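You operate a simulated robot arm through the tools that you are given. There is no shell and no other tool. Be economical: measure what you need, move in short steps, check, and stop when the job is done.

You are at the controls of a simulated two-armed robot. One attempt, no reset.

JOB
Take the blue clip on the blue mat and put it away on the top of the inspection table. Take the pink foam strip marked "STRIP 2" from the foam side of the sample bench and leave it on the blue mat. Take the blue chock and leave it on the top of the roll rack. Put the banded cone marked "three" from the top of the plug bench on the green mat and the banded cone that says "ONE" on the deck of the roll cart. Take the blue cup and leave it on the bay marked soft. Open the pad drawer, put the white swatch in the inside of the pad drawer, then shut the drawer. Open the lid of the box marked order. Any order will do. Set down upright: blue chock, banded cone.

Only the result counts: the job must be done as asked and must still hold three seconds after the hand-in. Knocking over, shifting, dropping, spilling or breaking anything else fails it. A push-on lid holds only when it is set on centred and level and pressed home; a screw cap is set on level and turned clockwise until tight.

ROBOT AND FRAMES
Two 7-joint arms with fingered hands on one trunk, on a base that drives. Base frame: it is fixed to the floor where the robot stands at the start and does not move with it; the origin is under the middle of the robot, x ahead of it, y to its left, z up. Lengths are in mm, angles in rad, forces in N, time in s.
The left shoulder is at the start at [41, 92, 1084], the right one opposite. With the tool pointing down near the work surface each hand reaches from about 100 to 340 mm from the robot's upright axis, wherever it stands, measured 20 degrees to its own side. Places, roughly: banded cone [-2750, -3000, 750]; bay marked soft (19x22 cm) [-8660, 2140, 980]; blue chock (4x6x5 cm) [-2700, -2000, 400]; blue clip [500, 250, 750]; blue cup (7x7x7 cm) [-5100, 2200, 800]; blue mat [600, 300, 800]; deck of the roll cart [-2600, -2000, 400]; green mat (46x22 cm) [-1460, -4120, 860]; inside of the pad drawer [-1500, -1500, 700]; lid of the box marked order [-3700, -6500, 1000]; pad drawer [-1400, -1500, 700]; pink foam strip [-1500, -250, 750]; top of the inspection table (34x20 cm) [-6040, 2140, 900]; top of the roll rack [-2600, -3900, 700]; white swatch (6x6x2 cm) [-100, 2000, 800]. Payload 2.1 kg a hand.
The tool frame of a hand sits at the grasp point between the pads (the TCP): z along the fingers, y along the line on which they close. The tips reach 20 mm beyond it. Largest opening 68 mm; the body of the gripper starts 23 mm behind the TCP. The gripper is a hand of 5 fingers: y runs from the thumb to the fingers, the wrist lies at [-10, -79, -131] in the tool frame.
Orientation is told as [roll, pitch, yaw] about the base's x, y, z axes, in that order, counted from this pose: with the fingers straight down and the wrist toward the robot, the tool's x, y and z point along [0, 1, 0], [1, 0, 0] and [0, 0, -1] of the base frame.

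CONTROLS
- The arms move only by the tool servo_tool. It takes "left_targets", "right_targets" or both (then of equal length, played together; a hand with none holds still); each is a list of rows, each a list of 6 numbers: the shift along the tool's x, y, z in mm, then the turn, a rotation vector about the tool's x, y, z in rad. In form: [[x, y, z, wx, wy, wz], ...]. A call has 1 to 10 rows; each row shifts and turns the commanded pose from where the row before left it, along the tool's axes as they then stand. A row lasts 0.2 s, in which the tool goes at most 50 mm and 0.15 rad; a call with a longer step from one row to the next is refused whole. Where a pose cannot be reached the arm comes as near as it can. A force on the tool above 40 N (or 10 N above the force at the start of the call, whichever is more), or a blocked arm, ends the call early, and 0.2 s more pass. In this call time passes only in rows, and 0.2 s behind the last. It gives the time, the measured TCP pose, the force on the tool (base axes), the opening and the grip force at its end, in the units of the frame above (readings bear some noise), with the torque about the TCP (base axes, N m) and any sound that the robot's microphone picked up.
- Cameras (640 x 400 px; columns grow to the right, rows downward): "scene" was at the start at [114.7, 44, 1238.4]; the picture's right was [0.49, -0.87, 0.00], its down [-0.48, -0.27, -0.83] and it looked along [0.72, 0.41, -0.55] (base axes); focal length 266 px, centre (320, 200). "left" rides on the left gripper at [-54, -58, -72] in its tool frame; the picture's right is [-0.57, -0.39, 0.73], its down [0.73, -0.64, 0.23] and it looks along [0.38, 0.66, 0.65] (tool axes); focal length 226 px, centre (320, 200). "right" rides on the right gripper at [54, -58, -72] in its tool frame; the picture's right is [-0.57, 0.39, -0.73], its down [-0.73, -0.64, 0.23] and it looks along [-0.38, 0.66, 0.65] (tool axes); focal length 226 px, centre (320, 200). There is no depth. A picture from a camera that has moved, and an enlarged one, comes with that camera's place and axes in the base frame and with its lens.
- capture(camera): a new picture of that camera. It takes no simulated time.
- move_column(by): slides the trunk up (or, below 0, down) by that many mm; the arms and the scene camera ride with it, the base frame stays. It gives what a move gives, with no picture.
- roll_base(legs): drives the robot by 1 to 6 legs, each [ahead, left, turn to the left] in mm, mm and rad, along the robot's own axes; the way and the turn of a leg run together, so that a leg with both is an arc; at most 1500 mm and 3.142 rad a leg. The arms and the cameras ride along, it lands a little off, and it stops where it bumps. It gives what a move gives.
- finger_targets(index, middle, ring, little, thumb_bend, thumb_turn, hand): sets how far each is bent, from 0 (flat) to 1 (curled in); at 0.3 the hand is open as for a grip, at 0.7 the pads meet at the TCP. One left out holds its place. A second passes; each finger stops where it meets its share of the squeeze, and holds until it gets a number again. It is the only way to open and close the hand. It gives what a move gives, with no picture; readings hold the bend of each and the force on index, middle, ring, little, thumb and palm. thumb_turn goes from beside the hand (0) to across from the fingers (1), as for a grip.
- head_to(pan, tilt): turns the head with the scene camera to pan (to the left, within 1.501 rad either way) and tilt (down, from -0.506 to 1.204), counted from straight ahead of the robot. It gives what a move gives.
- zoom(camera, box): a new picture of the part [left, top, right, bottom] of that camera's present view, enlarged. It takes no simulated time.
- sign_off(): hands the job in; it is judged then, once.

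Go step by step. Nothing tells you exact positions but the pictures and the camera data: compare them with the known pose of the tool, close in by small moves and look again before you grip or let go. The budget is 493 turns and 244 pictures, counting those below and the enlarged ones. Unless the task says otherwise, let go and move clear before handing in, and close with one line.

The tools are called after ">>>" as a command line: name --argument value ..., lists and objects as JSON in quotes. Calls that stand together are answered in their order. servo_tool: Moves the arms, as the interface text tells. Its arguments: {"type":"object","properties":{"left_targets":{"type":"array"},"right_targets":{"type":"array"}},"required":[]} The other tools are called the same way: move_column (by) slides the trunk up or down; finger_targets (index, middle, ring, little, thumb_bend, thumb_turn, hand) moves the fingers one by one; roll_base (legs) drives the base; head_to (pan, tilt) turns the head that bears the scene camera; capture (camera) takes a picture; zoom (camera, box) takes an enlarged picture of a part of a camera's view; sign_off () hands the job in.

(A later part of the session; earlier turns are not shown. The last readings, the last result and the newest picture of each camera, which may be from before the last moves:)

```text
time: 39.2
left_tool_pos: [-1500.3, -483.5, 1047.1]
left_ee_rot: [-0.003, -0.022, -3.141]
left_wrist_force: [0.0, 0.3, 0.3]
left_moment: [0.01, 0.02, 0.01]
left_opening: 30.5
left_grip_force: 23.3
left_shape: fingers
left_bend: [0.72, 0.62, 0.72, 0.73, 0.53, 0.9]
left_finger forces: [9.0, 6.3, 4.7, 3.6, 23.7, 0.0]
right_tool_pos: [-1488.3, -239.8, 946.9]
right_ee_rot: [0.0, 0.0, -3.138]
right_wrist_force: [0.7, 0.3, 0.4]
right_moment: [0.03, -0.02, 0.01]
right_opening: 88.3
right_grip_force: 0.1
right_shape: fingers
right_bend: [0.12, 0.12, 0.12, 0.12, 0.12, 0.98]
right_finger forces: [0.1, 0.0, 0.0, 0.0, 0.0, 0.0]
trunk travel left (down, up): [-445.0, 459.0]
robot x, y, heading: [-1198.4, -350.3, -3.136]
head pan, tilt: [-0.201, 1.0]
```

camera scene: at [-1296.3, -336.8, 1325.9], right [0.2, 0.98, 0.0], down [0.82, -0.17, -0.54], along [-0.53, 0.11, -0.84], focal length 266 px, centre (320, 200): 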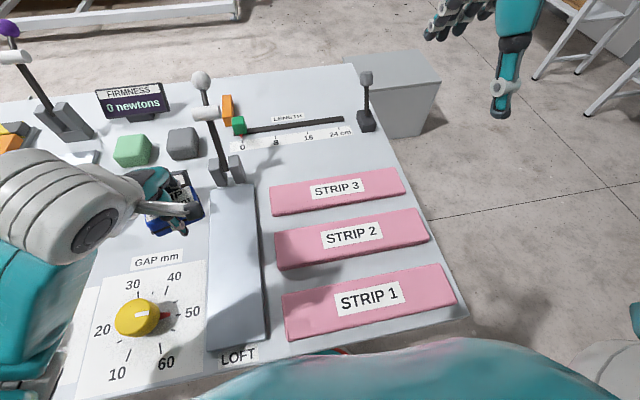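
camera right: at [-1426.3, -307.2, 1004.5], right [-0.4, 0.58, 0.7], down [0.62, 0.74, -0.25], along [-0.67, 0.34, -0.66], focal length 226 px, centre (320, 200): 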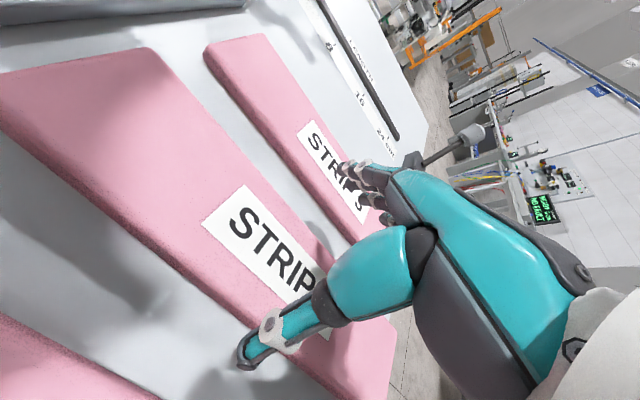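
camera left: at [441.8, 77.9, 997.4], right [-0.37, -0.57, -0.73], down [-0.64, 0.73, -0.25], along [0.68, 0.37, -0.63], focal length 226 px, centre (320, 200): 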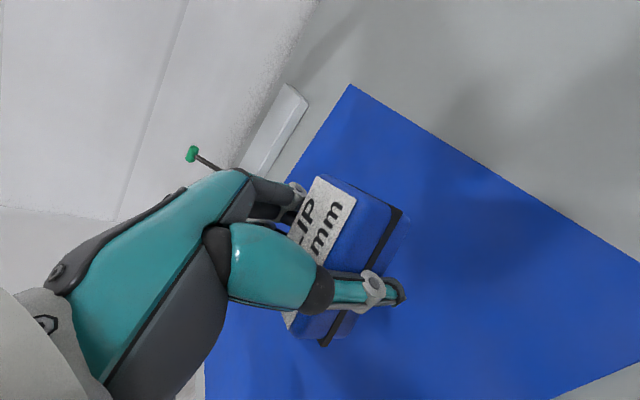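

The hand is level at [-1488, -240, 947]. I lower the trunk by 45 mm and check.

>>> move_column --by -45

>>> capture --camera "right"

>>> zoom --camera "scene" --box '[240, 150, 480, 300]'

```text
time: 40.1
left_tool_pos: [-1499.5, -482.1, 1000.3]
left_ee_rot: [-0.003, -0.019, -3.139]
left_wrist_force: [0.3, 0.1, -0.4]
left_moment: [0.01, -0.05, -0.01]
left_opening: 30.5
left_grip_force: 23.7
left_shape: fingers
left_bend: [0.72, 0.62, 0.72, 0.73, 0.53, 0.9]
left_finger forces: [9.0, 6.3, 4.8, 3.6, 23.7, 0.1]
right_tool_pos: [-1488.9, -240.1, 902.6]
right_ee_rot: [0.001, 0.0, -3.137]
right_wrist_force: [0.6, 0.9, -0.6]
right_moment: [0.04, -0.01, -0.01]
right_opening: 88.1
right_grip_force: 0.1
right_shape: fingers
right_bend: [0.12, 0.12, 0.12, 0.12, 0.12, 0.98]
right_finger forces: [0.0, 0.0, 0.0, 0.1, 0.0, 0.0]
trunk travel left (down, up): [-400.0, 504.0]
robot x, y, heading: [-1202.6, -350.8, -3.133]
head pan, tilt: [-0.201, 1.0]
```

```text
216 pictures are left
camera right: at [-1429.9, -295.1, 974.8], right [-0.39, 0.56, 0.73], down [0.64, 0.74, -0.23], along [-0.66, 0.37, -0.65], focal length 226 px, centre (320, 200)
```

right: 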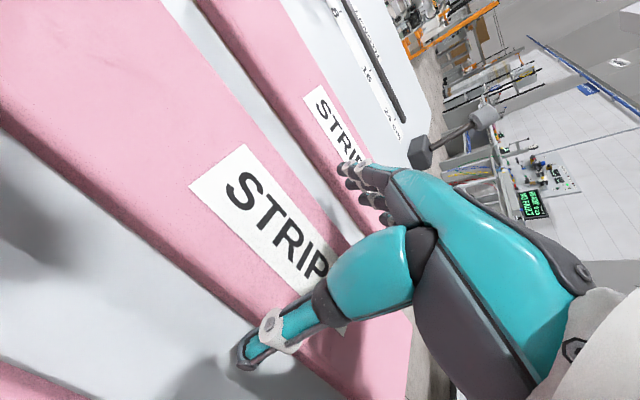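

```text
2.67 times, centred on (360, 225) of scene
camera zoom: at [-1300.9, -336.9, 1280.6], right [0.2, 0.98, 0.0], down [0.83, -0.17, -0.54], along [-0.53, 0.11, -0.84], focal length 710 px, centre (213, 133)
```

zoom: 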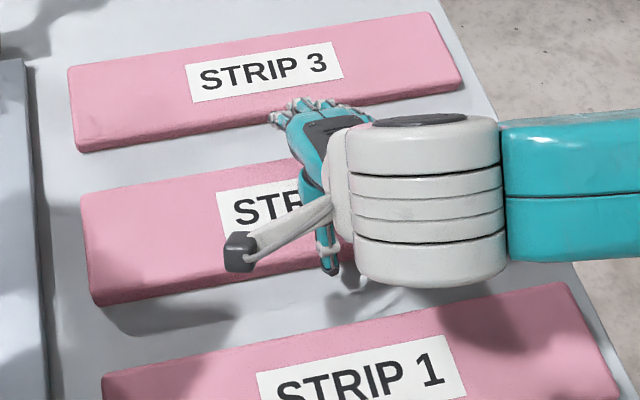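

The thumb and fingers are in the gaps either side of strip 2. I go down the last 13 mm and close gently.

>>> move_column --by -13

>>> finger_targets --hand "right" --index 0.5 --middle 0.5 --ring 0.5 --little 0.5 --thumb_bend 0.5

>>> capture --camera "right"

```text
time: 40.7
left_tool_pos: [-1500.5, -482.5, 987.4]
left_ee_rot: [-0.004, -0.021, -3.137]
left_wrist_force: [-0.5, -0.7, -0.5]
left_moment: [-0.03, -0.02, -0.01]
left_opening: 31.0
left_grip_force: 23.8
left_shape: fingers
left_bend: [0.72, 0.62, 0.72, 0.73, 0.53, 0.9]
left_finger forces: [9.0, 6.3, 4.7, 3.6, 23.6, 0.0]
right_tool_pos: [-1489.4, -240.3, 888.5]
right_ee_rot: [0.0, 0.001, -3.139]
right_wrist_force: [0.1, -0.2, 0.4]
right_moment: [-0.02, -0.01, 0.0]
right_opening: 88.3
right_grip_force: 0.1
right_shape: fingers
right_bend: [0.12, 0.12, 0.12, 0.12, 0.12, 0.98]
right_finger forces: [0.1, 0.0, 0.1, 0.0, 0.0, 0.1]
trunk travel left (down, up): [-387.0, 517.0]
robot x, y, heading: [-1199.5, -347.4, -3.138]
head pan, tilt: [-0.201, 1.0]
```

```text
time: 41.7
left_tool_pos: [-1501.5, -482.6, 988.3]
left_ee_rot: [-0.003, -0.019, -3.138]
left_wrist_force: [0.2, -0.7, -0.3]
left_moment: [0.02, 0.03, 0.01]
left_opening: 30.6
left_grip_force: 23.6
left_shape: fingers
left_bend: [0.72, 0.62, 0.72, 0.73, 0.53, 0.9]
left_finger forces: [9.0, 6.3, 4.7, 3.7, 23.4, 0.0]
right_tool_pos: [-1490.5, -240.3, 889.1]
right_ee_rot: [0.001, -0.001, -3.138]
right_wrist_force: [-12.7, 0.8, 19.0]
right_moment: [0.32, 0.68, 0.18]
right_opening: 65.8
right_grip_force: 21.3
right_shape: fingers
right_bend: [0.31, 0.39, 0.38, 0.44, 0.18, 0.97]
right_finger forces: [10.4, 5.7, 5.8, 10.4, 10.1, 0.0]
trunk travel left (down, up): [-387.0, 517.0]
robot x, y, heading: [-1202.5, -354.7, -3.138]
head pan, tilt: [-0.201, 1.0]
```

```text
214 pictures are left
camera right: at [-1431.0, -295.5, 962.2], right [-0.39, 0.56, 0.73], down [0.64, 0.74, -0.23], along [-0.67, 0.37, -0.65], focal length 226 px, centre (320, 200)
```

right: 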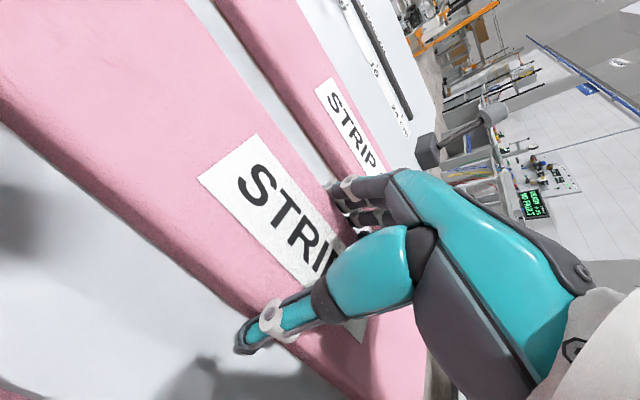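

The strip is gripped at 65.8 mm. I tighten a little and lift with the trunk.

>>> finger_targets --hand "right" --index 0.6 --middle 0.6 --ring 0.6 --little 0.6 --thumb_bend 0.6

>>> move_column --by 30

>>> capture --camera "right"

```text
time: 42.7
left_tool_pos: [-1502.5, -483.1, 989.3]
left_ee_rot: [-0.004, -0.019, -3.14]
left_wrist_force: [0.2, -0.7, -0.2]
left_moment: [0.02, 0.0, 0.0]
left_opening: 30.8
left_grip_force: 23.6
left_shape: fingers
left_bend: [0.72, 0.62, 0.72, 0.73, 0.53, 0.9]
left_finger forces: [9.0, 6.4, 4.7, 3.6, 23.6, 0.0]
right_tool_pos: [-1491.4, -241.5, 889.7]
right_ee_rot: [0.0, -0.002, -3.136]
right_wrist_force: [-20.7, -0.4, 32.5]
right_moment: [0.73, 1.08, 0.31]
right_opening: 64.6
right_grip_force: 29.4
right_shape: fingers
right_bend: [0.36, 0.44, 0.42, 0.52, 0.1, 0.97]
right_finger forces: [11.6, 7.6, 7.6, 23.1, 8.4, 0.1]
trunk travel left (down, up): [-387.0, 517.0]
robot x, y, heading: [-1199.7, -348.2, -3.139]
head pan, tilt: [-0.201, 1.0]
```

```text
time: 43.5
left_tool_pos: [-1500.5, -482.1, 1019.1]
left_ee_rot: [-0.003, -0.019, -3.14]
left_wrist_force: [-0.8, 0.3, -1.0]
left_moment: [0.0, -0.02, 0.01]
left_opening: 30.8
left_grip_force: 23.5
left_shape: fingers
left_bend: [0.72, 0.62, 0.72, 0.73, 0.53, 0.9]
left_finger forces: [9.0, 6.3, 4.7, 3.6, 23.5, 0.1]
right_tool_pos: [-1488.2, -241.2, 918.1]
right_ee_rot: [0.002, 0.003, -3.138]
right_wrist_force: [0.2, 0.3, 0.3]
right_moment: [0.04, 0.0, 0.03]
right_opening: 62.3
right_grip_force: 15.2
right_shape: fingers
right_bend: [0.46, 0.51, 0.51, 0.57, 0.05, 0.93]
right_finger forces: [6.4, 4.1, 3.8, 3.5, 13.2, 0.0]
trunk travel left (down, up): [-417.0, 487.0]
robot x, y, heading: [-1202.6, -351.8, -3.138]
head pan, tilt: [-0.201, 1.0]
```

```text
213 pictures are left
camera right: at [-1429.7, -295.2, 991.3], right [-0.39, 0.56, 0.73], down [0.64, 0.74, -0.23], along [-0.66, 0.37, -0.65], focal length 226 px, centre (320, 200)
```

right: 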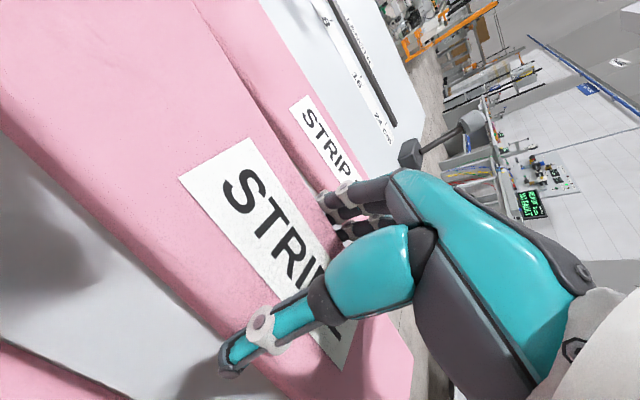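

Strip 2 is lifted. I firm up the thumb, raise the trunk more, back away and turn towards the mat table.

>>> finger_targets --hand "right" --index 0.65 --middle 0.65 --ring 0.65 --little 0.65 --thumb_bend 0.7

>>> move_column --by 50

>>> roll_base --legs '[[-700, 0, 0], [0, -720, 0], [0, 0, 3.138]]'

>>> capture --camera "right"

```text
time: 44.5
left_tool_pos: [-1501.3, -481.9, 1019.4]
left_ee_rot: [-0.004, -0.022, -3.142]
left_wrist_force: [0.2, -0.3, -0.6]
left_moment: [0.02, 0.0, 0.03]
left_opening: 30.7
left_grip_force: 23.3
left_shape: fingers
left_bend: [0.72, 0.62, 0.72, 0.73, 0.53, 0.9]
left_finger forces: [9.0, 6.3, 4.6, 3.6, 23.5, 0.0]
right_tool_pos: [-1489.1, -240.4, 918.8]
right_ee_rot: [0.001, 0.001, -3.136]
right_wrist_force: [-0.6, -0.3, 0.7]
right_moment: [0.03, -0.02, 0.01]
right_opening: 61.3
right_grip_force: 14.5
right_shape: fingers
right_bend: [0.51, 0.56, 0.56, 0.62, 0.0, 0.92]
right_finger forces: [5.7, 4.3, 3.6, 3.3, 12.0, 0.0]
trunk travel left (down, up): [-417.0, 487.0]
robot x, y, heading: [-1200.1, -352.1, -3.139]
head pan, tilt: [-0.201, 1.0]
```

```text
time: 45.4
left_tool_pos: [-1500.4, -482.6, 1068.6]
left_ee_rot: [-0.003, -0.021, -3.142]
left_wrist_force: [-0.7, 0.0, -0.5]
left_moment: [-0.01, -0.01, 0.01]
left_opening: 30.5
left_grip_force: 22.9
left_shape: fingers
left_bend: [0.72, 0.62, 0.72, 0.73, 0.53, 0.9]
left_finger forces: [9.1, 6.3, 4.7, 3.6, 23.4, 0.0]
right_tool_pos: [-1490.6, -240.5, 969.4]
right_ee_rot: [-0.001, 0.002, -3.138]
right_wrist_force: [-1.3, 0.4, 0.1]
right_moment: [0.01, 0.03, -0.02]
right_opening: 61.1
right_grip_force: 14.4
right_shape: fingers
right_bend: [0.51, 0.56, 0.56, 0.62, 0.0, 0.92]
right_finger forces: [5.6, 4.3, 3.5, 3.3, 11.8, 0.1]
trunk travel left (down, up): [-467.0, 437.0]
robot x, y, heading: [-1200.6, -350.5, -3.139]
head pan, tilt: [-0.201, 1.0]
```

```text
time: 60.0
left_tool_pos: [-210.0, 497.1, 1069.0]
left_ee_rot: [-0.002, -0.02, 0.014]
left_wrist_force: [-1.1, -0.1, -1.1]
left_moment: [0.0, -0.04, 0.01]
left_opening: 30.5
left_grip_force: 22.7
left_shape: fingers
left_bend: [0.72, 0.62, 0.72, 0.73, 0.53, 0.9]
left_finger forces: [8.7, 6.0, 4.5, 3.4, 22.9, 0.0]
right_tool_pos: [-219.7, 256.3, 970.3]
right_ee_rot: [0.0, 0.004, 0.017]
right_wrist_force: [0.1, 0.0, 0.0]
right_moment: [0.05, -0.02, -0.02]
right_opening: 61.0
right_grip_force: 13.7
right_shape: fingers
right_bend: [0.52, 0.56, 0.56, 0.62, 0.0, 0.93]
right_finger forces: [5.4, 4.1, 3.4, 3.1, 11.7, 0.0]
trunk travel left (down, up): [-467.0, 437.0]
robot x, y, heading: [-509.8, 364.6, 0.014]
head pan, tilt: [-0.201, 1.0]
```

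```text
212 pictures are left
camera right: at [-277.6, 308.6, 1041.7], right [0.4, -0.56, 0.73], down [-0.63, -0.74, -0.23], along [0.67, -0.37, -0.65], focal length 226 px, centre (320, 200)
```

right: 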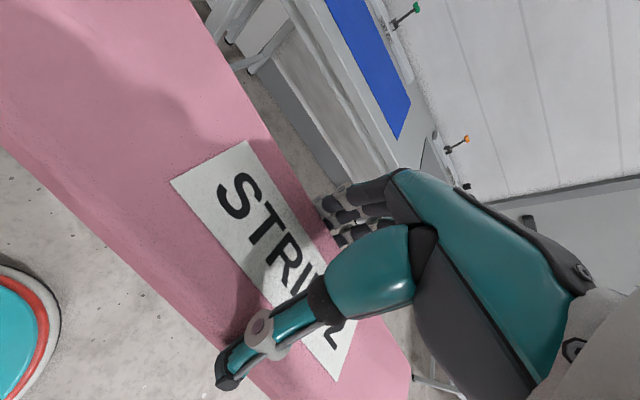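

The strip is held well. I drive ahead so the strip comes over the middle of the mat.

>>> roll_base --legs '[[728, 0, -0.014]]'

>>> head_to --pan 0.0 --tilt 0.95

>>> capture --camera "scene"

```text
time: 64.0
left_tool_pos: [519.8, 500.9, 1067.7]
left_ee_rot: [-0.004, -0.02, 0.002]
left_wrist_force: [0.0, -0.7, 1.2]
left_moment: [0.01, -0.01, 0.01]
left_opening: 30.2
left_grip_force: 23.1
left_shape: fingers
left_bend: [0.72, 0.62, 0.72, 0.73, 0.53, 0.9]
left_finger forces: [8.8, 6.1, 4.4, 3.3, 22.9, 0.0]
right_tool_pos: [506.7, 258.4, 969.2]
right_ee_rot: [0.001, 0.001, 0.005]
right_wrist_force: [0.6, -0.7, -0.1]
right_moment: [0.02, -0.02, -0.04]
right_opening: 61.0
right_grip_force: 13.4
right_shape: fingers
right_bend: [0.52, 0.56, 0.56, 0.62, 0.0, 0.93]
right_finger forces: [5.5, 4.1, 3.4, 3.2, 11.7, 0.0]
trunk travel left (down, up): [-467.0, 437.0]
robot x, y, heading: [217.1, 365.8, 0.004]
head pan, tilt: [-0.201, 1.0]
```

```text
time: 64.8
left_tool_pos: [519.7, 500.6, 1067.7]
left_ee_rot: [-0.003, -0.022, 0.001]
left_wrist_force: [-0.2, -0.1, -0.5]
left_moment: [0.02, 0.02, 0.02]
left_opening: 30.1
left_grip_force: 22.6
left_shape: fingers
left_bend: [0.72, 0.62, 0.72, 0.73, 0.53, 0.9]
left_finger forces: [8.8, 6.0, 4.5, 3.4, 22.8, 0.1]
right_tool_pos: [508.1, 258.6, 969.5]
right_ee_rot: [-0.002, 0.001, 0.006]
right_wrist_force: [0.8, -0.5, -0.7]
right_moment: [-0.01, -0.03, -0.01]
right_opening: 61.1
right_grip_force: 14.2
right_shape: fingers
right_bend: [0.52, 0.56, 0.56, 0.62, 0.0, 0.93]
right_finger forces: [5.5, 4.1, 3.4, 3.1, 11.5, 0.1]
trunk travel left (down, up): [-467.0, 437.0]
robot x, y, heading: [218.2, 367.3, 0.002]
head pan, tilt: [0.0, 0.949]
```

```text
211 pictures are left
camera scene: at [313.3, 369.2, 1351.5], right [0.0, -1.0, 0.0], down [-0.81, 0.0, -0.58], along [0.58, 0.0, -0.81], focal length 266 px, centre (320, 200)
```

scene: 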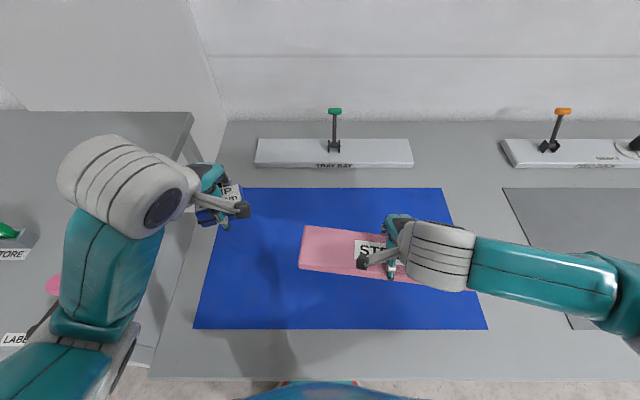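

The strip is over the mat, clear of the edges all round. I lower it with the trunk.

>>> move_column --by -138

>>> capture --camera "right"

```text
time: 66.4
left_tool_pos: [518.0, 501.0, 930.9]
left_ee_rot: [-0.004, -0.021, 0.0]
left_wrist_force: [0.6, 0.2, -0.3]
left_moment: [-0.04, -0.01, -0.01]
left_opening: 30.1
left_grip_force: 22.9
left_shape: fingers
left_bend: [0.72, 0.62, 0.72, 0.73, 0.53, 0.9]
left_finger forces: [8.7, 6.1, 4.5, 3.5, 22.9, 0.1]
right_tool_pos: [509.6, 259.7, 835.4]
right_ee_rot: [0.003, -0.014, 0.005]
right_wrist_force: [-4.4, -1.6, 19.5]
right_moment: [-0.57, 0.04, 0.06]
right_opening: 59.7
right_grip_force: 24.9
right_shape: fingers
right_bend: [0.54, 0.58, 0.58, 0.64, 0.0, 0.92]
right_finger forces: [4.5, 3.4, 3.0, 24.0, 14.9, 0.0]
trunk travel left (down, up): [-329.0, 575.0]
robot x, y, heading: [218.4, 365.3, -0.004]
head pan, tilt: [0.0, 0.949]
stopped: the force on the tool passed its limit at 44 N (the readings are from after the stop); the commanded pose is now the measured one
```

```text
210 pictures are left
camera right: at [450.6, 312.5, 906.6], right [0.38, -0.57, 0.73], down [-0.63, -0.74, -0.24], along [0.68, -0.37, -0.64], focal length 226 px, centre (320, 200)
```

right: 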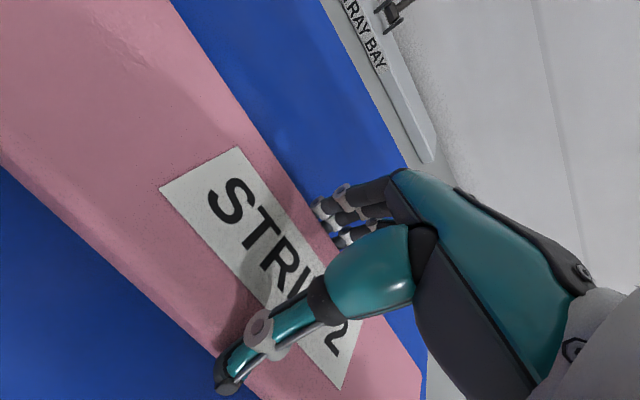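

Contact with the mat. I open the hand.

>>> finger_targets --hand "right" --index 0.15 --middle 0.15 --ring 0.15 --little 0.15 --thumb_bend 0.1

>>> move_column --by 40

>>> capture --camera "right"

>>> capture --camera "scene"

```text
time: 67.4
left_tool_pos: [520.3, 500.0, 930.5]
left_ee_rot: [-0.002, -0.02, 0.003]
left_wrist_force: [0.2, -0.6, -1.1]
left_moment: [-0.03, 0.01, -0.03]
left_opening: 30.1
left_grip_force: 22.8
left_shape: fingers
left_bend: [0.72, 0.62, 0.72, 0.73, 0.53, 0.9]
left_finger forces: [8.8, 6.1, 4.5, 3.4, 22.8, 0.0]
right_tool_pos: [510.1, 258.6, 833.6]
right_ee_rot: [0.002, -0.01, 0.005]
right_wrist_force: [-0.1, -0.4, 0.2]
right_moment: [0.02, 0.0, 0.02]
right_opening: 86.7
right_grip_force: 0.1
right_shape: fingers
right_bend: [0.15, 0.15, 0.15, 0.15, 0.09, 0.98]
right_finger forces: [0.0, 0.0, 0.0, 0.0, 0.0, 0.0]
trunk travel left (down, up): [-329.0, 575.0]
robot x, y, heading: [219.1, 365.2, 0.002]
head pan, tilt: [0.0, 0.949]
```

```text
time: 68.2
left_tool_pos: [520.0, 500.2, 970.0]
left_ee_rot: [-0.005, -0.018, 0.002]
left_wrist_force: [-0.1, -0.1, -0.3]
left_moment: [0.0, -0.02, -0.01]
left_opening: 30.2
left_grip_force: 23.5
left_shape: fingers
left_bend: [0.72, 0.62, 0.72, 0.73, 0.53, 0.9]
left_finger forces: [8.8, 6.1, 4.5, 3.3, 22.9, 0.1]
right_tool_pos: [510.2, 258.0, 874.0]
right_ee_rot: [0.002, -0.011, 0.006]
right_wrist_force: [-0.3, 0.1, -0.8]
right_moment: [0.01, -0.01, 0.02]
right_opening: 86.9
right_grip_force: 0.1
right_shape: fingers
right_bend: [0.15, 0.15, 0.15, 0.15, 0.09, 0.98]
right_finger forces: [0.0, 0.0, 0.0, 0.1, 0.0, 0.0]
trunk travel left (down, up): [-369.0, 535.0]
robot x, y, heading: [221.3, 369.9, 0.004]
head pan, tilt: [0.0, 0.949]
```

```text
209 pictures are left
camera right: at [451.6, 312.2, 945.4], right [0.38, -0.56, 0.73], down [-0.63, -0.74, -0.24], along [0.67, -0.37, -0.64], focal length 226 px, centre (320, 200)
```

right: 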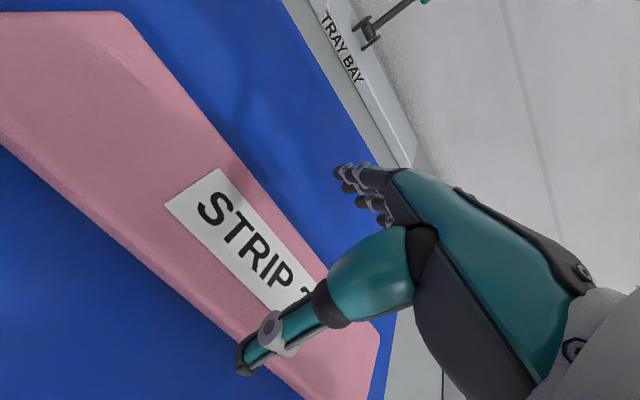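

```text
208 pictures are left
camera scene: at [323.9, 369.2, 1253.0], right [0.0, -1.0, 0.0], down [-0.81, 0.0, -0.58], along [0.58, 0.0, -0.81], focal length 266 px, centre (320, 200)
```

scene: 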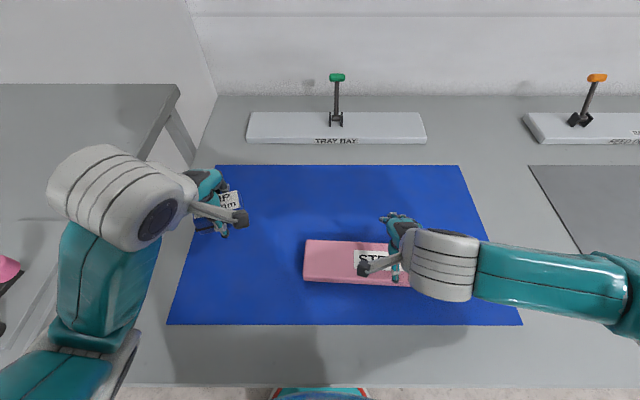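

The strip rests on the mat. Next is the white swatch: I raise the trunk, back away, turn to face +y and look.

>>> move_column --by 80

>>> roll_base --legs '[[-420, 0, 0], [0, 0, 1.566], [650, 0, 0]]'

>>> head_to --pan 0.0 --tilt 0.45

>>> capture --camera "scene"

```text
time: 69.4
left_tool_pos: [519.7, 501.2, 1051.0]
left_ee_rot: [-0.003, -0.02, 0.003]
left_wrist_force: [-0.2, -0.2, -0.7]
left_moment: [-0.02, 0.01, 0.0]
left_opening: 30.2
left_grip_force: 22.5
left_shape: fingers
left_bend: [0.72, 0.62, 0.72, 0.73, 0.53, 0.9]
left_finger forces: [9.0, 6.1, 4.4, 3.4, 22.7, 0.1]
right_tool_pos: [509.6, 258.3, 952.8]
right_ee_rot: [0.001, -0.011, 0.004]
right_wrist_force: [-0.2, 0.5, -0.2]
right_moment: [0.0, -0.04, 0.02]
right_opening: 86.8
right_grip_force: 0.0
right_shape: fingers
right_bend: [0.15, 0.15, 0.15, 0.15, 0.09, 0.98]
right_finger forces: [0.0, 0.0, 0.0, 0.0, 0.0, 0.0]
trunk travel left (down, up): [-449.0, 455.0]
robot x, y, heading: [216.7, 373.2, 0.005]
head pan, tilt: [0.0, 0.949]
```

```text
time: 79.0
left_tool_pos: [-318.0, 1325.7, 1049.8]
left_ee_rot: [-0.005, -0.021, 1.557]
left_wrist_force: [-0.3, -0.1, 0.2]
left_moment: [0.03, -0.04, 0.01]
left_opening: 29.6
left_grip_force: 23.1
left_shape: fingers
left_bend: [0.72, 0.62, 0.72, 0.73, 0.53, 0.9]
left_finger forces: [8.8, 5.9, 4.4, 3.4, 22.5, 0.0]
right_tool_pos: [-76.9, 1311.6, 953.5]
right_ee_rot: [0.003, -0.011, 1.559]
right_wrist_force: [0.3, 0.0, -0.3]
right_moment: [0.01, -0.02, 0.0]
right_opening: 86.9
right_grip_force: 0.1
right_shape: fingers
right_bend: [0.15, 0.15, 0.15, 0.15, 0.09, 0.98]
right_finger forces: [0.0, 0.1, 0.0, 0.1, 0.0, 0.0]
trunk travel left (down, up): [-449.0, 455.0]
robot x, y, heading: [-192.8, 1024.0, 1.555]
head pan, tilt: [0.0, 0.949]
```

```text
time: 79.9
left_tool_pos: [-318.4, 1324.8, 1051.8]
left_ee_rot: [-0.004, -0.02, 1.557]
left_wrist_force: [-0.3, -0.1, 0.7]
left_moment: [0.0, 0.03, -0.01]
left_opening: 30.0
left_grip_force: 22.9
left_shape: fingers
left_bend: [0.72, 0.62, 0.72, 0.73, 0.53, 0.9]
left_finger forces: [8.7, 6.1, 4.4, 3.3, 22.5, 0.0]
right_tool_pos: [-76.6, 1312.6, 953.4]
right_ee_rot: [0.002, -0.01, 1.561]
right_wrist_force: [0.3, 0.3, -0.2]
right_moment: [0.0, 0.0, -0.04]
right_opening: 86.9
right_grip_force: 0.1
right_shape: fingers
right_bend: [0.15, 0.15, 0.15, 0.15, 0.09, 0.98]
right_finger forces: [0.1, 0.0, 0.0, 0.0, 0.0, 0.1]
trunk travel left (down, up): [-449.0, 455.0]
robot x, y, heading: [-194.0, 1025.3, 1.554]
head pan, tilt: [0.0, 0.45]
```

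```text
207 pictures are left
camera scene: at [-191.8, 1139.9, 1375.3], right [1.0, -0.01, 0.0], down [-0.01, -0.44, -0.9], along [0.01, 0.9, -0.44], focal length 266 px, centre (320, 200)
```

scene: 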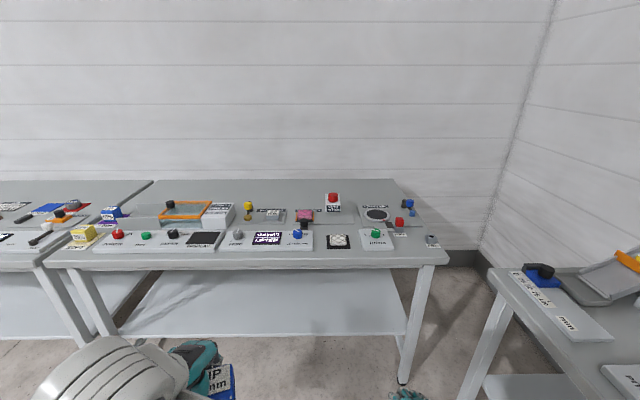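

The swatch is probably the whitish square near (338, 241). I zoom in.

>>> zoom --camera "scene" --box '[220, 180, 450, 275]'

```text
2.78 times, centred on (335, 228) of scene
camera zoom: at [-191.8, 1139.9, 1375.3], right [1.0, -0.01, 0.0], down [-0.01, -0.44, -0.9], along [0.01, 0.9, -0.44], focal length 741 px, centre (278, 124)
```

zoom: 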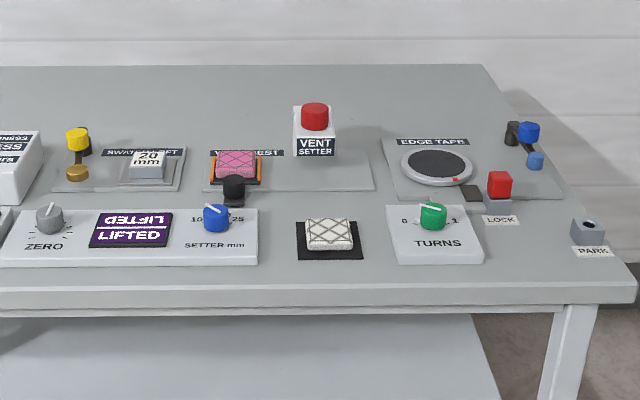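

The white swatch sits on a black pad at about [-123, 1872]. I drive closer and measure.

>>> roll_base --legs '[[480, 40, 0.015]]'

>>> head_to --pan -0.15 --tilt 0.9

>>> capture --camera "scene"

>>> capture --camera "right"

```text
time: 82.8
left_tool_pos: [-360.6, 1804.7, 1050.6]
left_ee_rot: [-0.003, -0.02, 1.573]
left_wrist_force: [0.2, 0.3, 0.4]
left_moment: [-0.02, 0.02, -0.02]
left_opening: 29.7
left_grip_force: 22.2
left_shape: fingers
left_bend: [0.72, 0.62, 0.72, 0.73, 0.53, 0.9]
left_finger forces: [8.8, 6.0, 4.4, 3.3, 22.5, 0.0]
right_tool_pos: [-118.9, 1794.4, 953.7]
right_ee_rot: [0.002, -0.009, 1.573]
right_wrist_force: [0.2, -0.2, 1.0]
right_moment: [0.03, 0.0, -0.03]
right_opening: 86.8
right_grip_force: 0.0
right_shape: fingers
right_bend: [0.15, 0.15, 0.15, 0.15, 0.09, 0.98]
right_finger forces: [0.0, 0.0, 0.0, 0.0, 0.0, 0.1]
trunk travel left (down, up): [-449.0, 455.0]
robot x, y, heading: [-229.0, 1505.4, 1.571]
head pan, tilt: [0.0, 0.45]
```

```text
time: 83.7
left_tool_pos: [-360.4, 1804.3, 1050.4]
left_ee_rot: [-0.004, -0.02, 1.572]
left_wrist_force: [0.4, 0.0, -0.4]
left_moment: [-0.01, -0.01, -0.04]
left_opening: 29.7
left_grip_force: 22.2
left_shape: fingers
left_bend: [0.72, 0.62, 0.72, 0.73, 0.53, 0.9]
left_finger forces: [8.9, 6.0, 4.6, 3.2, 22.5, 0.0]
right_tool_pos: [-118.5, 1793.8, 953.6]
right_ee_rot: [0.002, -0.011, 1.575]
right_wrist_force: [0.2, 0.5, -0.3]
right_moment: [0.03, 0.01, -0.03]
right_opening: 86.7
right_grip_force: 0.0
right_shape: fingers
right_bend: [0.15, 0.15, 0.15, 0.15, 0.09, 0.98]
right_finger forces: [0.0, 0.1, 0.1, 0.0, 0.1, 0.1]
trunk travel left (down, up): [-449.0, 455.0]
robot x, y, heading: [-229.7, 1505.5, 1.571]
head pan, tilt: [-0.15, 0.901]
```

```text
205 pictures are left
camera scene: at [-219.7, 1603.2, 1337.1], right [0.99, -0.15, 0.0], down [-0.12, -0.77, -0.62], along [0.09, 0.61, -0.78], focal length 266 px, centre (320, 200)
```

scene: 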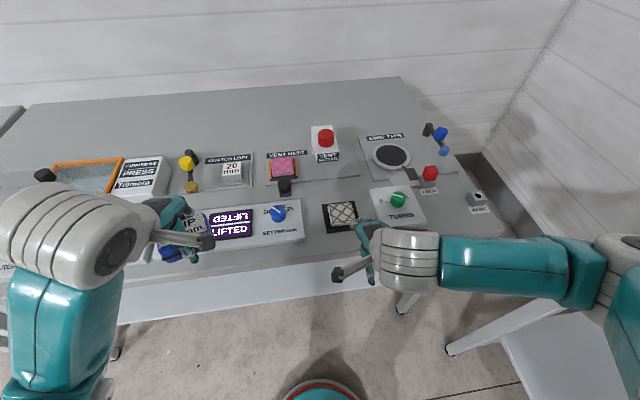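

```text
204 pictures are left
camera right: at [-171.9, 1734.2, 1025.5], right [0.57, 0.38, 0.73], down [0.74, -0.64, -0.24], along [0.37, 0.67, -0.64], focal length 226 px, centre (320, 200)
```

right: 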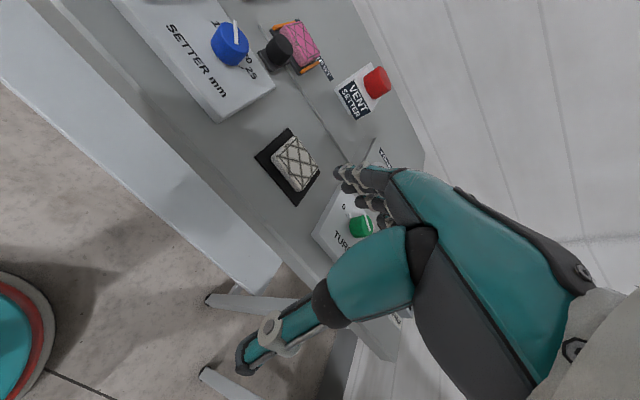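

Triangulated, the swatch is at about [-110, 1977, 798]. I drive ahead 180 mm, lower the trunk some, and look again.

>>> roll_base --legs '[[180, 0, 0]]'

>>> move_column --by -60

>>> capture --camera "right"

>>> capture --camera "scene"

```text
time: 85.2
left_tool_pos: [-361.2, 1982.1, 1051.4]
left_ee_rot: [-0.003, -0.021, 1.57]
left_wrist_force: [0.7, 0.3, -0.1]
left_moment: [-0.03, 0.02, -0.04]
left_opening: 30.0
left_grip_force: 22.5
left_shape: fingers
left_bend: [0.72, 0.62, 0.72, 0.73, 0.53, 0.9]
left_finger forces: [8.9, 6.0, 4.4, 3.2, 22.5, 0.0]
right_tool_pos: [-118.4, 1973.5, 953.6]
right_ee_rot: [0.002, -0.01, 1.575]
right_wrist_force: [0.9, -0.1, 0.3]
right_moment: [-0.03, 0.01, 0.02]
right_opening: 87.1
right_grip_force: 0.1
right_shape: fingers
right_bend: [0.15, 0.15, 0.15, 0.15, 0.09, 0.98]
right_finger forces: [0.1, 0.1, 0.1, 0.0, 0.0, 0.0]
trunk travel left (down, up): [-449.0, 455.0]
robot x, y, heading: [-230.4, 1679.2, 1.576]
head pan, tilt: [-0.15, 0.901]
```

```text
time: 86.2
left_tool_pos: [-361.0, 1982.6, 990.1]
left_ee_rot: [-0.002, -0.021, 1.573]
left_wrist_force: [0.0, -0.3, -1.5]
left_moment: [0.0, 0.01, 0.03]
left_opening: 29.9
left_grip_force: 22.6
left_shape: fingers
left_bend: [0.72, 0.62, 0.72, 0.73, 0.53, 0.9]
left_finger forces: [8.8, 6.0, 4.5, 3.3, 22.4, 0.0]
right_tool_pos: [-118.3, 1973.5, 893.4]
right_ee_rot: [0.002, -0.011, 1.575]
right_wrist_force: [0.0, 0.2, 0.8]
right_moment: [-0.03, 0.01, 0.0]
right_opening: 87.0
right_grip_force: 0.1
right_shape: fingers
right_bend: [0.15, 0.15, 0.15, 0.15, 0.09, 0.98]
right_finger forces: [0.0, 0.0, 0.0, 0.0, 0.0, 0.0]
trunk travel left (down, up): [-389.0, 515.0]
robot x, y, heading: [-229.5, 1683.2, 1.576]
head pan, tilt: [-0.15, 0.901]
```

```text
203 pictures are left
camera right: at [-172.4, 1912.7, 965.6], right [0.57, 0.38, 0.73], down [0.74, -0.63, -0.24], along [0.37, 0.67, -0.64], focal length 226 px, centre (320, 200)
```

right: 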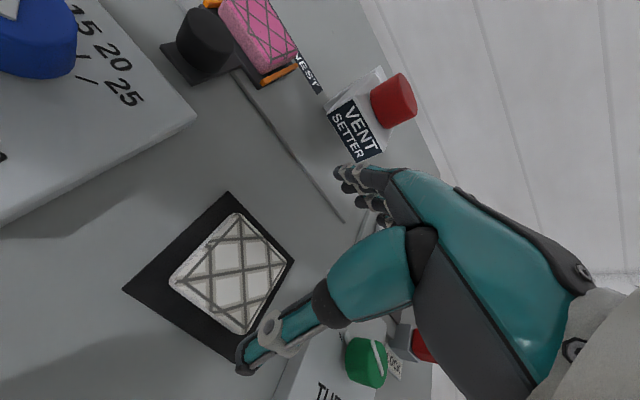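

```text
202 pictures are left
camera scene: at [-220.1, 1788.1, 1276.7], right [0.99, -0.15, 0.0], down [-0.12, -0.78, -0.62], along [0.09, 0.61, -0.78], focal length 266 px, centre (320, 200)
```

scene: 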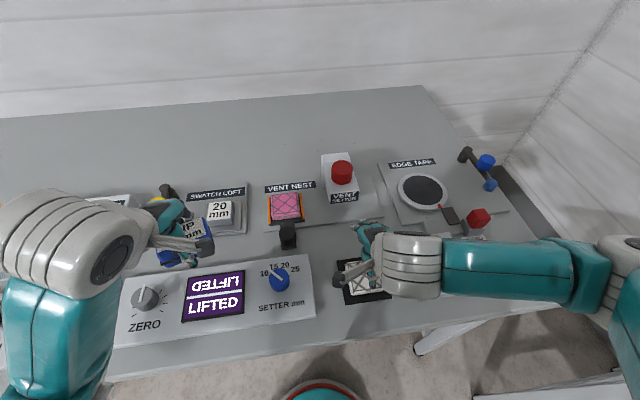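

The swatch is square to the hand with centre at about [-106, 1967]. I shift the right hand over it and lower the trunk.

>>> servo_tool --right_targets '[[-12, -6, 0, 0, 0, 0], [0, 0, 0, 0, 0, 0]]'

>>> move_column --by -60

>>> capture --camera "right"

```text
time: 86.8
left_tool_pos: [-360.5, 1983.0, 989.5]
left_ee_rot: [-0.003, -0.021, 1.572]
left_wrist_force: [-0.3, 0.9, -0.5]
left_moment: [0.03, 0.01, 0.0]
left_opening: 29.6
left_grip_force: 22.4
left_shape: fingers
left_bend: [0.72, 0.62, 0.72, 0.73, 0.53, 0.9]
left_finger forces: [8.8, 5.9, 4.3, 3.3, 22.5, 0.1]
right_tool_pos: [-106.7, 1967.1, 894.5]
right_ee_rot: [0.001, -0.011, 1.576]
right_wrist_force: [-0.1, 0.5, -0.8]
right_moment: [-0.03, -0.04, 0.02]
right_opening: 87.0
right_grip_force: 0.0
right_shape: fingers
right_bend: [0.15, 0.15, 0.15, 0.15, 0.09, 0.98]
right_finger forces: [0.1, 0.0, 0.0, 0.0, 0.1, 0.1]
trunk travel left (down, up): [-389.0, 515.0]
robot x, y, heading: [-228.9, 1682.3, 1.573]
head pan, tilt: [-0.15, 0.901]
```

```text
time: 87.8
left_tool_pos: [-361.6, 1982.4, 931.1]
left_ee_rot: [-0.003, -0.021, 1.573]
left_wrist_force: [0.3, 0.2, -0.6]
left_moment: [0.0, 0.01, -0.01]
left_opening: 29.5
left_grip_force: 22.5
left_shape: fingers
left_bend: [0.72, 0.62, 0.72, 0.73, 0.53, 0.9]
left_finger forces: [8.8, 6.0, 4.4, 3.3, 22.5, 0.0]
right_tool_pos: [-107.8, 1966.6, 832.8]
right_ee_rot: [0.001, -0.011, 1.576]
right_wrist_force: [0.5, -0.6, 0.5]
right_moment: [0.0, 0.02, 0.02]
right_opening: 86.9
right_grip_force: 0.1
right_shape: fingers
right_bend: [0.15, 0.15, 0.15, 0.15, 0.09, 0.98]
right_finger forces: [0.0, 0.0, 0.0, 0.0, 0.0, 0.0]
trunk travel left (down, up): [-329.0, 575.0]
robot x, y, heading: [-229.7, 1683.4, 1.572]
head pan, tilt: [-0.15, 0.901]
```

```text
201 pictures are left
camera right: at [-160.4, 1906.7, 905.5], right [0.57, 0.38, 0.73], down [0.74, -0.63, -0.24], along [0.37, 0.67, -0.64], focal length 226 px, centre (320, 200)
```

right: 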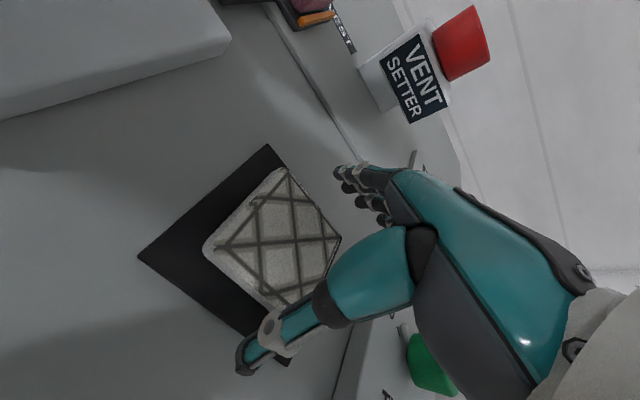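

The hand is centred over the swatch, whose top is at about z 812. I lower to TCP 815 and close.

>>> move_column --by -17

>>> finger_targets --hand "right" --index 0.5 --middle 0.5 --ring 0.5 --little 0.5 --thumb_bend 0.5

>>> capture --camera "right"

```text
time: 88.4
left_tool_pos: [-360.6, 1983.0, 914.0]
left_ee_rot: [-0.003, -0.02, 1.571]
left_wrist_force: [-0.6, 0.5, -0.9]
left_moment: [0.02, 0.0, -0.01]
left_opening: 29.5
left_grip_force: 22.5
left_shape: fingers
left_bend: [0.72, 0.62, 0.72, 0.73, 0.53, 0.9]
left_finger forces: [8.7, 6.0, 4.3, 3.2, 22.5, 0.1]
right_tool_pos: [-107.0, 1966.3, 815.8]
right_ee_rot: [0.001, -0.011, 1.578]
right_wrist_force: [-1.1, -0.3, 0.2]
right_moment: [0.05, 0.04, -0.01]
right_opening: 87.0
right_grip_force: 0.1
right_shape: fingers
right_bend: [0.15, 0.15, 0.15, 0.15, 0.09, 0.98]
right_finger forces: [0.0, 0.0, 0.0, 0.0, 0.0, 0.0]
trunk travel left (down, up): [-312.0, 592.0]
robot x, y, heading: [-228.3, 1683.5, 1.57]
head pan, tilt: [-0.15, 0.901]
```

```text
time: 89.3
left_tool_pos: [-361.1, 1984.5, 913.3]
left_ee_rot: [-0.003, -0.019, 1.573]
left_wrist_force: [0.0, 0.6, -0.5]
left_moment: [-0.02, -0.01, -0.02]
left_opening: 29.6
left_grip_force: 23.1
left_shape: fingers
left_bend: [0.72, 0.62, 0.72, 0.73, 0.53, 0.9]
left_finger forces: [8.7, 5.9, 4.4, 3.3, 22.5, 0.0]
right_tool_pos: [-108.2, 1970.1, 819.4]
right_ee_rot: [0.003, -0.028, 1.576]
right_wrist_force: [1.0, 14.2, 24.9]
right_moment: [0.92, -0.1, 0.14]
right_opening: 67.3
right_grip_force: 15.8
right_shape: fingers
right_bend: [0.32, 0.24, 0.37, 0.5, 0.2, 0.98]
right_finger forces: [9.9, 12.9, 6.8, 0.1, 2.6, 0.1]
trunk travel left (down, up): [-312.0, 592.0]
robot x, y, heading: [-228.2, 1685.8, 1.573]
head pan, tilt: [-0.15, 0.901]
stopped (right hand): the force on the tool passed its limit at 41 N (the readings are from after the stop); the commanded pose is now the measured one
```

```text
200 pictures are left
camera right: at [-161.2, 1909.6, 890.8], right [0.57, 0.37, 0.74], down [0.74, -0.63, -0.25], along [0.37, 0.68, -0.63], focal length 226 px, centre (320, 200)
```

right: 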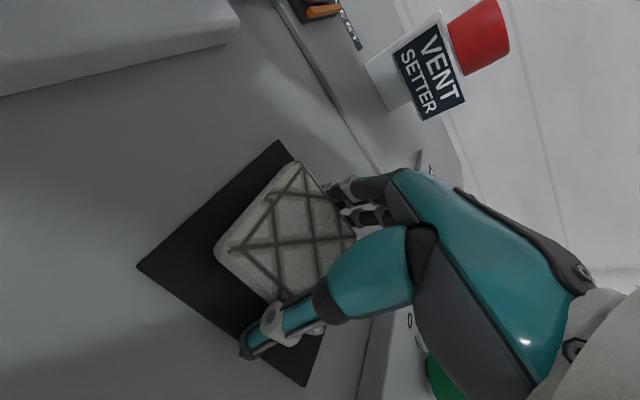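

The tips press on the table as they close. I raise 3 mm and close again.

>>> move_column --by 3

>>> finger_targets --hand "right" --index 0.6 --middle 0.6 --ring 0.6 --little 0.6 --thumb_bend 0.6

```text
time: 89.8
left_tool_pos: [-360.5, 1984.7, 916.1]
left_ee_rot: [-0.003, -0.018, 1.575]
left_wrist_force: [-0.6, -0.3, -1.4]
left_moment: [-0.02, 0.01, -0.01]
left_opening: 30.0
left_grip_force: 23.0
left_shape: fingers
left_bend: [0.72, 0.62, 0.72, 0.73, 0.53, 0.9]
left_finger forces: [8.8, 6.0, 4.4, 3.3, 22.5, 0.0]
right_tool_pos: [-108.3, 1969.9, 820.3]
right_ee_rot: [0.002, -0.018, 1.577]
right_wrist_force: [-1.2, 16.4, 10.1]
right_moment: [0.53, 0.03, 0.17]
right_opening: 65.4
right_grip_force: 11.5
right_shape: fingers
right_bend: [0.32, 0.23, 0.36, 0.5, 0.24, 0.98]
right_finger forces: [6.1, 8.0, 6.4, 0.1, 1.8, 0.0]
trunk travel left (down, up): [-315.0, 589.0]
robot x, y, heading: [-226.5, 1681.5, 1.57]
head pan, tilt: [-0.15, 0.901]
```

```text
time: 90.8
left_tool_pos: [-360.8, 1982.6, 917.0]
left_ee_rot: [-0.002, -0.019, 1.573]
left_wrist_force: [-1.7, -0.4, -0.6]
left_moment: [0.01, -0.02, 0.04]
left_opening: 29.7
left_grip_force: 22.7
left_shape: fingers
left_bend: [0.72, 0.62, 0.72, 0.73, 0.53, 0.9]
left_finger forces: [8.8, 6.0, 4.5, 3.3, 22.5, 0.0]
right_tool_pos: [-107.7, 1969.4, 822.1]
right_ee_rot: [0.001, -0.02, 1.577]
right_wrist_force: [2.3, 8.3, 31.8]
right_moment: [0.84, -0.25, 0.12]
right_opening: 57.3
right_grip_force: 22.2
right_shape: fingers
right_bend: [0.34, 0.24, 0.38, 0.6, 0.38, 0.98]
right_finger forces: [12.9, 10.9, 9.0, 0.0, 12.4, 0.1]
trunk travel left (down, up): [-315.0, 589.0]
robot x, y, heading: [-227.6, 1683.1, 1.576]
head pan, tilt: [-0.15, 0.901]
```

Gripped now at 57 mm with the thumb engaged. I lift a little and look.

>>> move_column --by 40

>>> capture --camera "right"

```text
time: 91.6
left_tool_pos: [-361.0, 1983.7, 955.7]
left_ee_rot: [-0.003, -0.019, 1.572]
left_wrist_force: [-0.6, -0.7, -1.0]
left_moment: [-0.02, 0.01, 0.0]
left_opening: 29.6
left_grip_force: 22.6
left_shape: fingers
left_bend: [0.72, 0.62, 0.72, 0.73, 0.53, 0.9]
left_finger forces: [8.8, 6.1, 4.4, 3.3, 22.5, 0.0]
right_tool_pos: [-107.8, 1967.7, 860.2]
right_ee_rot: [0.002, -0.018, 1.575]
right_wrist_force: [0.1, 0.0, 0.1]
right_moment: [-0.01, -0.02, -0.03]
right_opening: 53.5
right_grip_force: 16.4
right_shape: fingers
right_bend: [0.39, 0.45, 0.43, 0.6, 0.37, 0.95]
right_finger forces: [9.9, 4.1, 2.3, 0.0, 16.4, 0.1]
trunk travel left (down, up): [-355.0, 549.0]
robot x, y, heading: [-226.1, 1683.8, 1.574]
head pan, tilt: [-0.15, 0.901]
```

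```text
199 pictures are left
camera right: at [-160.6, 1908.0, 932.2], right [0.57, 0.38, 0.73], down [0.74, -0.63, -0.24], along [0.37, 0.68, -0.64], focal length 226 px, centre (320, 200)
```

right: 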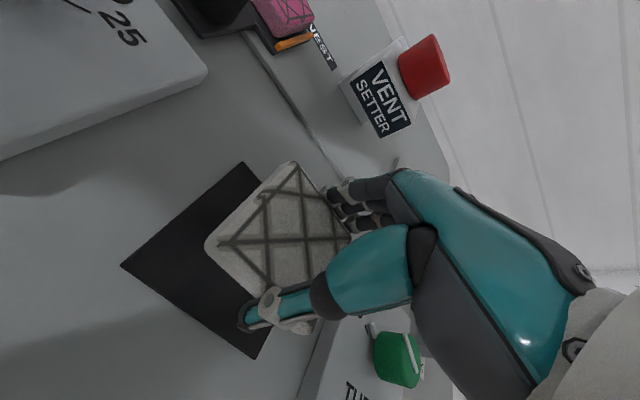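

The swatch is held. I firm the grip, raise the trunk, back into the aisle and turn to face -x.

>>> finger_targets --hand "right" --index 0.65 --middle 0.65 --ring 0.65 --thumb_bend 0.7

>>> move_column --by 80

>>> roll_base --legs '[[-620, 0, 0], [0, 0, 1.57]]'

>>> head_to --pan 0.0 --tilt 0.3

>>> capture --camera "scene"

```text
time: 92.6
left_tool_pos: [-360.7, 1983.8, 957.0]
left_ee_rot: [-0.003, -0.02, 1.573]
left_wrist_force: [-0.5, -0.7, -0.6]
left_moment: [0.0, -0.02, -0.02]
left_opening: 29.9
left_grip_force: 22.5
left_shape: fingers
left_bend: [0.72, 0.62, 0.72, 0.73, 0.53, 0.9]
left_finger forces: [8.8, 6.1, 4.3, 3.2, 22.5, 0.0]
right_tool_pos: [-106.3, 1968.4, 861.5]
right_ee_rot: [0.001, -0.018, 1.577]
right_wrist_force: [-0.5, -0.5, -0.3]
right_moment: [-0.02, 0.02, -0.04]
right_opening: 54.4
right_grip_force: 16.9
right_shape: fingers
right_bend: [0.49, 0.54, 0.54, 0.6, 0.19, 0.93]
right_finger forces: [6.9, 5.1, 4.7, 0.0, 16.4, 0.0]
trunk travel left (down, up): [-355.0, 549.0]
robot x, y, heading: [-228.6, 1680.3, 1.57]
head pan, tilt: [-0.15, 0.901]
```

```text
time: 93.8
left_tool_pos: [-360.1, 1983.7, 1036.5]
left_ee_rot: [-0.002, -0.019, 1.573]
left_wrist_force: [-0.9, 0.4, -0.6]
left_moment: [-0.01, 0.02, 0.0]
left_opening: 29.3
left_grip_force: 22.4
left_shape: fingers
left_bend: [0.72, 0.62, 0.72, 0.73, 0.53, 0.9]
left_finger forces: [8.7, 6.0, 4.4, 3.4, 22.5, 0.0]
right_tool_pos: [-106.5, 1967.7, 941.6]
right_ee_rot: [0.002, -0.016, 1.576]
right_wrist_force: [0.2, 1.0, 0.3]
right_moment: [0.05, 0.0, 0.01]
right_opening: 54.7
right_grip_force: 16.4
right_shape: fingers
right_bend: [0.49, 0.54, 0.54, 0.6, 0.19, 0.93]
right_finger forces: [7.0, 5.2, 4.7, 0.0, 16.4, 0.1]
trunk travel left (down, up): [-435.0, 469.0]
robot x, y, heading: [-227.7, 1679.4, 1.57]
head pan, tilt: [-0.15, 0.901]
```

```text
time: 101.2
left_tool_pos: [-525.0, 921.2, 1036.2]
left_ee_rot: [-0.005, -0.019, -3.124]
left_wrist_force: [-0.1, -1.0, -0.3]
left_moment: [0.0, 0.05, 0.01]
left_opening: 29.5
left_grip_force: 22.1
left_shape: fingers
left_bend: [0.72, 0.62, 0.72, 0.73, 0.53, 0.9]
left_finger forces: [8.8, 5.9, 4.3, 3.2, 22.1, 0.0]
right_tool_pos: [-513.7, 1174.0, 941.7]
right_ee_rot: [0.002, -0.017, -3.119]
right_wrist_force: [-0.1, 0.3, -0.4]
right_moment: [0.02, -0.01, -0.01]
right_opening: 54.0
right_grip_force: 16.8
right_shape: fingers
right_bend: [0.49, 0.54, 0.54, 0.6, 0.19, 0.93]
right_finger forces: [6.9, 5.1, 4.6, 0.1, 16.2, 0.1]
trunk travel left (down, up): [-435.0, 469.0]
robot x, y, heading: [-227.7, 1053.5, -3.123]
head pan, tilt: [-0.15, 0.901]
```

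```text
time: 102.2
left_tool_pos: [-525.2, 920.5, 1035.2]
left_ee_rot: [-0.004, -0.019, -3.122]
left_wrist_force: [-0.1, -0.3, -0.5]
left_moment: [-0.03, -0.02, 0.0]
left_opening: 29.5
left_grip_force: 22.0
left_shape: fingers
left_bend: [0.72, 0.62, 0.72, 0.73, 0.53, 0.9]
left_finger forces: [8.8, 5.9, 4.4, 3.2, 22.1, 0.0]
right_tool_pos: [-514.3, 1173.4, 941.6]
right_ee_rot: [0.003, -0.018, -3.121]
right_wrist_force: [0.7, 0.1, -1.4]
right_moment: [0.01, 0.01, -0.02]
right_opening: 54.0
right_grip_force: 15.8
right_shape: fingers
right_bend: [0.49, 0.54, 0.54, 0.6, 0.19, 0.93]
right_finger forces: [6.8, 5.0, 4.6, 0.0, 16.2, 0.0]
trunk travel left (down, up): [-435.0, 469.0]
robot x, y, heading: [-226.5, 1053.4, -3.12]
head pan, tilt: [0.0, 0.3]
```

```text
198 pictures are left
camera scene: at [-347.3, 1054.9, 1375.2], right [-0.02, 1.0, 0.0], down [0.3, 0.01, -0.95], along [-0.95, -0.02, -0.3], focal length 266 px, centre (320, 200)
```

scene: 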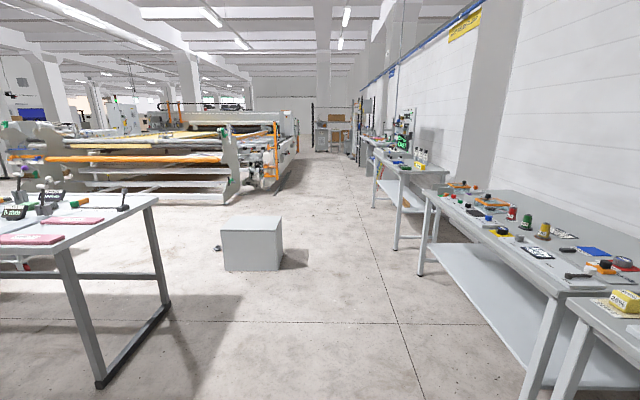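

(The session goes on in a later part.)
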